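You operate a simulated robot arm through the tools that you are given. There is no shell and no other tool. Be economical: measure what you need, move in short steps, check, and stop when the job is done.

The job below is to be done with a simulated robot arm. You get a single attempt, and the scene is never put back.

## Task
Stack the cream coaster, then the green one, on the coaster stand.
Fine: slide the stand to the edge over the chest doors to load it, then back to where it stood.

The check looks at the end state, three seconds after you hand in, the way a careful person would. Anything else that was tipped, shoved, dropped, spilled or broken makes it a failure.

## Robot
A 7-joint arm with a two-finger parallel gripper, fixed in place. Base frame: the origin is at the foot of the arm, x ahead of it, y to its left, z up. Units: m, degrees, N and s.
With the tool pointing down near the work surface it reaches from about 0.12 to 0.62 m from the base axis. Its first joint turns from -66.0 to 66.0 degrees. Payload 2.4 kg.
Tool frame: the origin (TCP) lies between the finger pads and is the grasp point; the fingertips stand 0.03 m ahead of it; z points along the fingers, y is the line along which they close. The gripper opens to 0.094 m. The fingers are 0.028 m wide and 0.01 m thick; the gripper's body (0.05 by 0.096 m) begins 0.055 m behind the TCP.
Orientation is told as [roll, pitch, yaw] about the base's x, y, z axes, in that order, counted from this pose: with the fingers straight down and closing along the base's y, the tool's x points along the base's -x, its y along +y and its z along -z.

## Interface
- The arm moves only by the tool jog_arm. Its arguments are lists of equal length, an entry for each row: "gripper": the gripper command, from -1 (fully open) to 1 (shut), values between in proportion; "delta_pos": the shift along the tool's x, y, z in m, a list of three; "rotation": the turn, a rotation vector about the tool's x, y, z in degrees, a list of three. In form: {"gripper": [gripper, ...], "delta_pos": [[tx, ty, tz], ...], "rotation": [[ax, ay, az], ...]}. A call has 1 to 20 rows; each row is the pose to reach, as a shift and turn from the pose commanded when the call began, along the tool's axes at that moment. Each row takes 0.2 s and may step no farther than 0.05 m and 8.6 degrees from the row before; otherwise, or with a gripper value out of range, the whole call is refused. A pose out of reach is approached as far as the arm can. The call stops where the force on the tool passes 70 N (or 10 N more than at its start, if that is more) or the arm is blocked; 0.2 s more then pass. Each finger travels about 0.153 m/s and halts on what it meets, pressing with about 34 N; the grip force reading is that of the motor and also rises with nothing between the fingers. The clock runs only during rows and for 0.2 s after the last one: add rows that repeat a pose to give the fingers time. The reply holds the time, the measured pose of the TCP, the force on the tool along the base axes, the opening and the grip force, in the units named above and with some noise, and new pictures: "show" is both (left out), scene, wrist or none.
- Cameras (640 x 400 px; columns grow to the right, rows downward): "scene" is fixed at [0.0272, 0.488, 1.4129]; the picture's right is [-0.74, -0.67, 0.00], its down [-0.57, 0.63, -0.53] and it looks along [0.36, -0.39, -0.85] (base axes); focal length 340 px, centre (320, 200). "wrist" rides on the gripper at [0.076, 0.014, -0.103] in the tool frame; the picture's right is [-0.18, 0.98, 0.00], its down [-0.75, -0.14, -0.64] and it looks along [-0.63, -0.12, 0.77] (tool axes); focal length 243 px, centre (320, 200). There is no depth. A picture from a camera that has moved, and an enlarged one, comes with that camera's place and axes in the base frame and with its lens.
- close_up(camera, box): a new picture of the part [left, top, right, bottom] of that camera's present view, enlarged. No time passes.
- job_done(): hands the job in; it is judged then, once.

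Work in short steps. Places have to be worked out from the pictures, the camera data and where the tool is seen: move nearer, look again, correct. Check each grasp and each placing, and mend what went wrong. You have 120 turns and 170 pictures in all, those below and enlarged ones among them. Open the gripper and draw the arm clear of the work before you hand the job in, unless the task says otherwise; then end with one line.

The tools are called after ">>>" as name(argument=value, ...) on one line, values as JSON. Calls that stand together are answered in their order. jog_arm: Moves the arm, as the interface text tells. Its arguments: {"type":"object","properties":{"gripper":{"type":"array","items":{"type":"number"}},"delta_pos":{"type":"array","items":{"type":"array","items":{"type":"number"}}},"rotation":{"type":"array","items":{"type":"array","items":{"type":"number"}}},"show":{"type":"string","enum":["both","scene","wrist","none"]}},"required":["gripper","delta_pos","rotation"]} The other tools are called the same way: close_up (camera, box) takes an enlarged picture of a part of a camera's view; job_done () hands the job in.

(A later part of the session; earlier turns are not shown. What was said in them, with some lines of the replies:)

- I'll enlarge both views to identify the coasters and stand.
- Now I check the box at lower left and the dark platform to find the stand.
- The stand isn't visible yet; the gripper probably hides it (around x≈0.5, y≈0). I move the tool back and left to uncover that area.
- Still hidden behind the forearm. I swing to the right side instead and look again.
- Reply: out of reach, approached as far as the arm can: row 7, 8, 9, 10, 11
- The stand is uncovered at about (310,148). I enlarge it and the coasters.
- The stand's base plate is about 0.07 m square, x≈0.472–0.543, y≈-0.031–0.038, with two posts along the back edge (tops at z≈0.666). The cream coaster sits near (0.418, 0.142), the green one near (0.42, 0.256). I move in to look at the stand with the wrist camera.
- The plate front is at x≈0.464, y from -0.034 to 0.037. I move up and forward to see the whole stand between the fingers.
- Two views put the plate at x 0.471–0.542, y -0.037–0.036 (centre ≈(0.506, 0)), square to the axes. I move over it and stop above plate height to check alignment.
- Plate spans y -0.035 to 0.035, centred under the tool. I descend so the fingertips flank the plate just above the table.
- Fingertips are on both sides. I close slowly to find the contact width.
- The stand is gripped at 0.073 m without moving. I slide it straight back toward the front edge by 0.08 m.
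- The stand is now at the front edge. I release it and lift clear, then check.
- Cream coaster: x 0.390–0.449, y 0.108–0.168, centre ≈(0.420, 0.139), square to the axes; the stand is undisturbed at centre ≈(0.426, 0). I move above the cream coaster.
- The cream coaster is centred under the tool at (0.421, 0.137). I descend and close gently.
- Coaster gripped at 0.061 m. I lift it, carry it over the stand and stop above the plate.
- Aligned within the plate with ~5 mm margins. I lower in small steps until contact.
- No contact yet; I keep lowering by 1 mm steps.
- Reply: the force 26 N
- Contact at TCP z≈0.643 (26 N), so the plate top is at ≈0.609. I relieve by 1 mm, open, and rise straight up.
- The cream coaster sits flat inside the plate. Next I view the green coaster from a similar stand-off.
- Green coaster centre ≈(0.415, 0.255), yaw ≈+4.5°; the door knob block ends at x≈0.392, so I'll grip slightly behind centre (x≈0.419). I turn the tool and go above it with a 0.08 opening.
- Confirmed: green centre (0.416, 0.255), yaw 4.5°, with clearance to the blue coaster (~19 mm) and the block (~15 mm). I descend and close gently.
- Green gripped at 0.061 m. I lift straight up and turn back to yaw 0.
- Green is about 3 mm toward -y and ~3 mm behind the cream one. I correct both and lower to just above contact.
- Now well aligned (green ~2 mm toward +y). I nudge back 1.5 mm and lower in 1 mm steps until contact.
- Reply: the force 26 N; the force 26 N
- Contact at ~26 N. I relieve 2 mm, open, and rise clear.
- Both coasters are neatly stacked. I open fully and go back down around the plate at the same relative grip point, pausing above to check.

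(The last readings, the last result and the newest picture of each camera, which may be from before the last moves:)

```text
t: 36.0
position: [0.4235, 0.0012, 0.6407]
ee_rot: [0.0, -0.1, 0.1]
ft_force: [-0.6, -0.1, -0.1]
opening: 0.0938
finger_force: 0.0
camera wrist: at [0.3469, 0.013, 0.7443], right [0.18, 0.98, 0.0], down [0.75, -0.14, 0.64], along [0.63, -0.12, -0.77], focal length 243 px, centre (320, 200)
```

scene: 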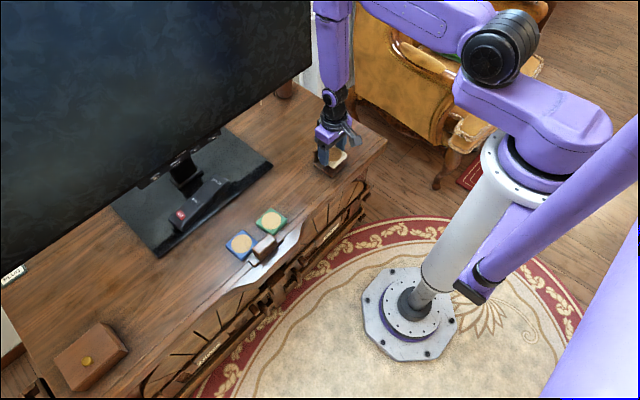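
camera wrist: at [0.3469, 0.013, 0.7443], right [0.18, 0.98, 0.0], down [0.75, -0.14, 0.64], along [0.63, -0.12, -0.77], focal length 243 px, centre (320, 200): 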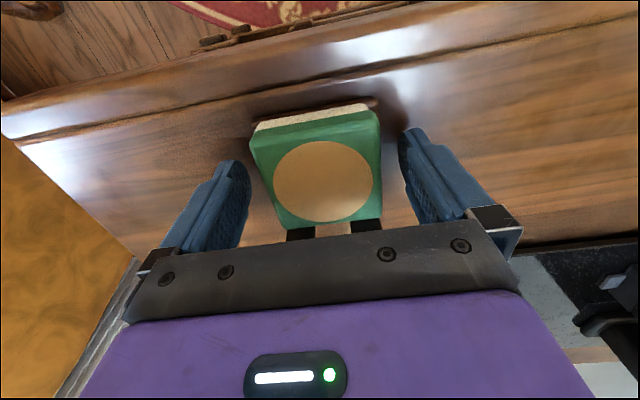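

Clear on both sides. I descend the last 7.5 mm and close gently on the plate.

>>> jog_arm(gripper=[-1, -1, -0.8, -0.65, -0.6, -0.56, -0.5, -0.45, -0.4, -0.4], delta_pos=[[0, 0, 0.004], [0, 0, 0.0075], [0, 0, 0.0075], [0, 0, 0.0075], [0, 0, 0.0075], [0, 0, 0.0075], [0, 0, 0.0075], [0, 0, 0.0075], [0, 0, 0.0075], [0, 0, 0.0075]], rotation=[[0, 0, 0], [0, 0, 0], [0, 0, 0], [0, 0, 0], [0, 0, 0], [0, 0, 0], [0, 0, 0], [0, 0, 0], [0, 0, 0], [0, 0, 0]], show="wrist")

```text
t: 38.2
position: [0.4237, 0.0003, 0.6341]
ee_rot: [0.0, 0.0, 0.0]
ft_force: [1.2, 0.8, 0.2]
opening: 0.0729
finger_force: 33.7
camera wrist: at [0.3467, 0.0134, 0.7374], right [0.18, 0.98, 0.0], down [0.75, -0.14, 0.64], along [0.63, -0.12, -0.77], focal length 243 px, centre (320, 200)
```

wrist: 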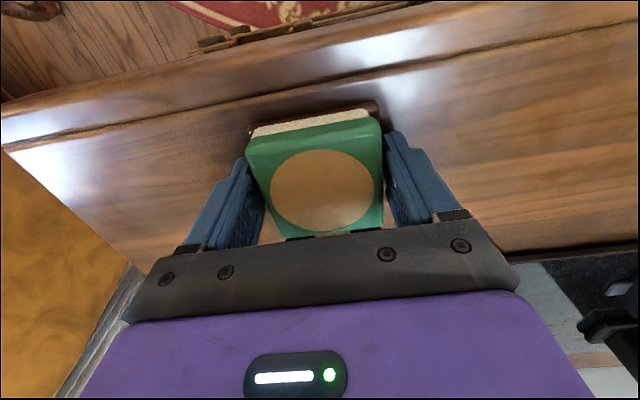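

Same 0.073 m plate grip, same relative pose as before. I slide the loaded stand 0.08 m back to where it stood, slowly.

>>> jog_arm(gripper=[-0.4, -0.4, -0.4, -0.4, -0.4, -0.4, -0.4, -0.4, -0.4, -0.4, -0.4, -0.4, -0.4], delta_pos=[[-0.003, 0, 0], [-0.008, 0, 0], [-0.016, 0, 0], [-0.024, 0, 0], [-0.032, 0, 0], [-0.04, 0, 0], [-0.048, 0, 0], [-0.056, 0, 0], [-0.064, 0, 0], [-0.072, 0, 0], [-0.077, 0, 0], [-0.08, 0, 0], [-0.08, 0, 0]], rotation=[[0, 0, 0], [0, 0, 0], [0, 0, 0], [0, 0, 0], [0, 0, 0], [0, 0, 0], [0, 0, 0], [0, 0, 0], [0, 0, 0], [0, 0, 0], [0, 0, 0], [0, 0, 0], [0, 0, 0]], show="wrist")

```text
t: 41.0
position: [0.5029, 0.0018, 0.6351]
ee_rot: [-0.1, 0.0, 0.0]
ft_force: [0.1, 0.4, -1.4]
opening: 0.0732
finger_force: 33.6
camera wrist: at [0.4269, 0.0137, 0.7381], right [0.18, 0.98, 0.0], down [0.75, -0.14, 0.64], along [0.63, -0.12, -0.77], focal length 243 px, centre (320, 200)
```

wrist: 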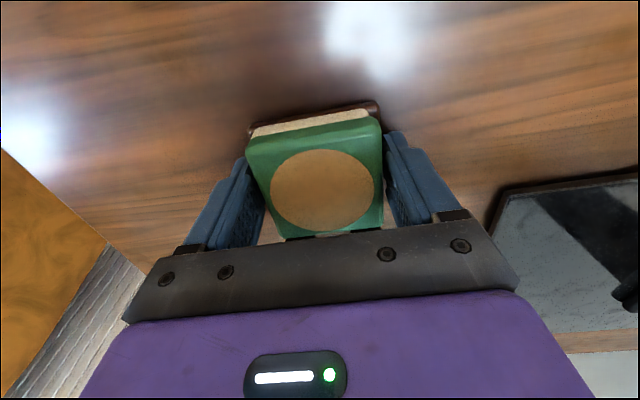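

The view matches the original grip picture. I release and rise straight up, then retreat.

>>> jog_arm(gripper=[-0.5, -0.7, -1, -1, -1, -1, -1, -1, -1], delta_pos=[[0, 0, 0], [0, 0, 0], [0, 0, 0], [0, 0, -0.02], [0, 0, -0.05], [0, 0, -0.09], [0.03, 0, -0.12], [0.07, 0, -0.14], [0.11, 0, -0.15]], rotation=[[0, 0, 0], [0, 0, 0], [0, 0, 0], [0, 0, 0], [0, 0, 0], [0, 0, 0], [0, 0, 0], [0, 0, 0], [0, 0, 0]], show="none")

>>> jog_arm(gripper=[-1, -1, -1, -1, -1, -1], delta_pos=[[0.025, -0.03, 0], [0.05, -0.06, 0], [0.075, -0.09, -0.01], [0.1, -0.12, -0.02], [0.125, -0.15, -0.03], [0.145, -0.18, -0.04]], rotation=[[0, 0, 0], [0, 0, 0], [0, 0, 0], [0, 0, 0], [0, 0, 0], [0, 0, 0]], show="scene")

>>> close_up(camera="scene", box=[270, 110, 350, 160])

>>> close_up(camera="scene", box=[220, 120, 400, 270])

```text
t: 43.0
position: [0.3899, 0.0019, 0.7874]
ee_rot: [0.1, 0.0, -0.1]
ft_force: [0.7, -0.1, -0.1]
opening: 0.094
finger_force: 0.1
```

```text
t: 44.4
position: [0.2448, -0.1795, 0.8244]
ee_rot: [0.0, 0.0, 0.1]
ft_force: [0.9, -0.9, -0.5]
opening: 0.0939
finger_force: 0.0
```

scene: 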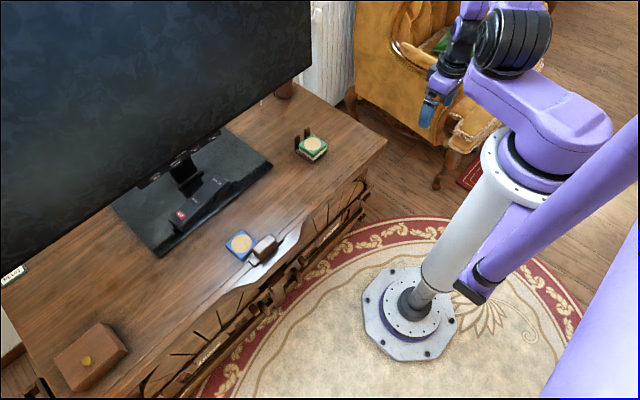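

```text
8.00 times, centred on (310, 135) of scene
camera zoom: at [0.0272, 0.488, 1.4129], right [-0.74, -0.67, 0.0], down [-0.57, 0.63, -0.53], along [0.36, -0.39, -0.85], focal length 2720 px, centre (400, 720)
```

zoom: 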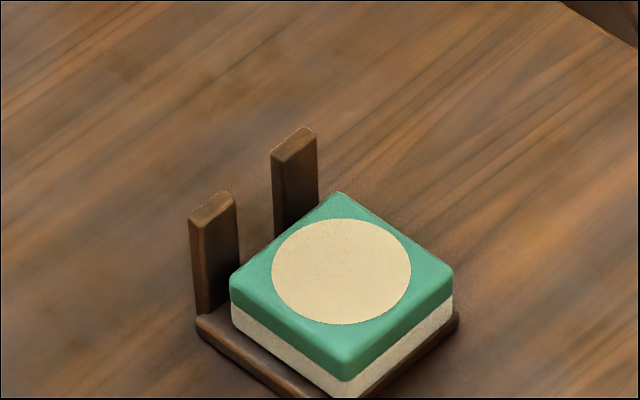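

```text
2.67 times, centred on (310, 195) of scene
camera zoom: at [0.0272, 0.488, 1.4129], right [-0.74, -0.67, 0.0], down [-0.57, 0.63, -0.53], along [0.36, -0.39, -0.85], focal length 907 px, centre (347, 213)
```

zoom: 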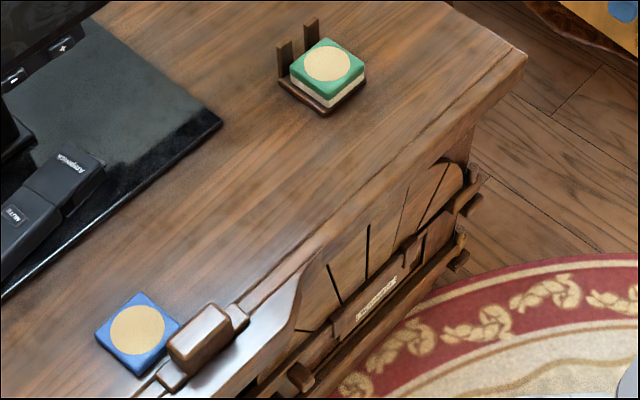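

The stand is back within about 1 mm of its original place (post tops at 2–3 px in the 8× view), both coasters are stacked in order, and blue is untouched. The gripper is open and clear, so I hand in.

>>> job_done()

```text
The job is handed in.
```

The cream coaster and then the green one are stacked on the stand. I slid the stand to the edge over the doors to load it, then back to within about 1 mm of where it stood.
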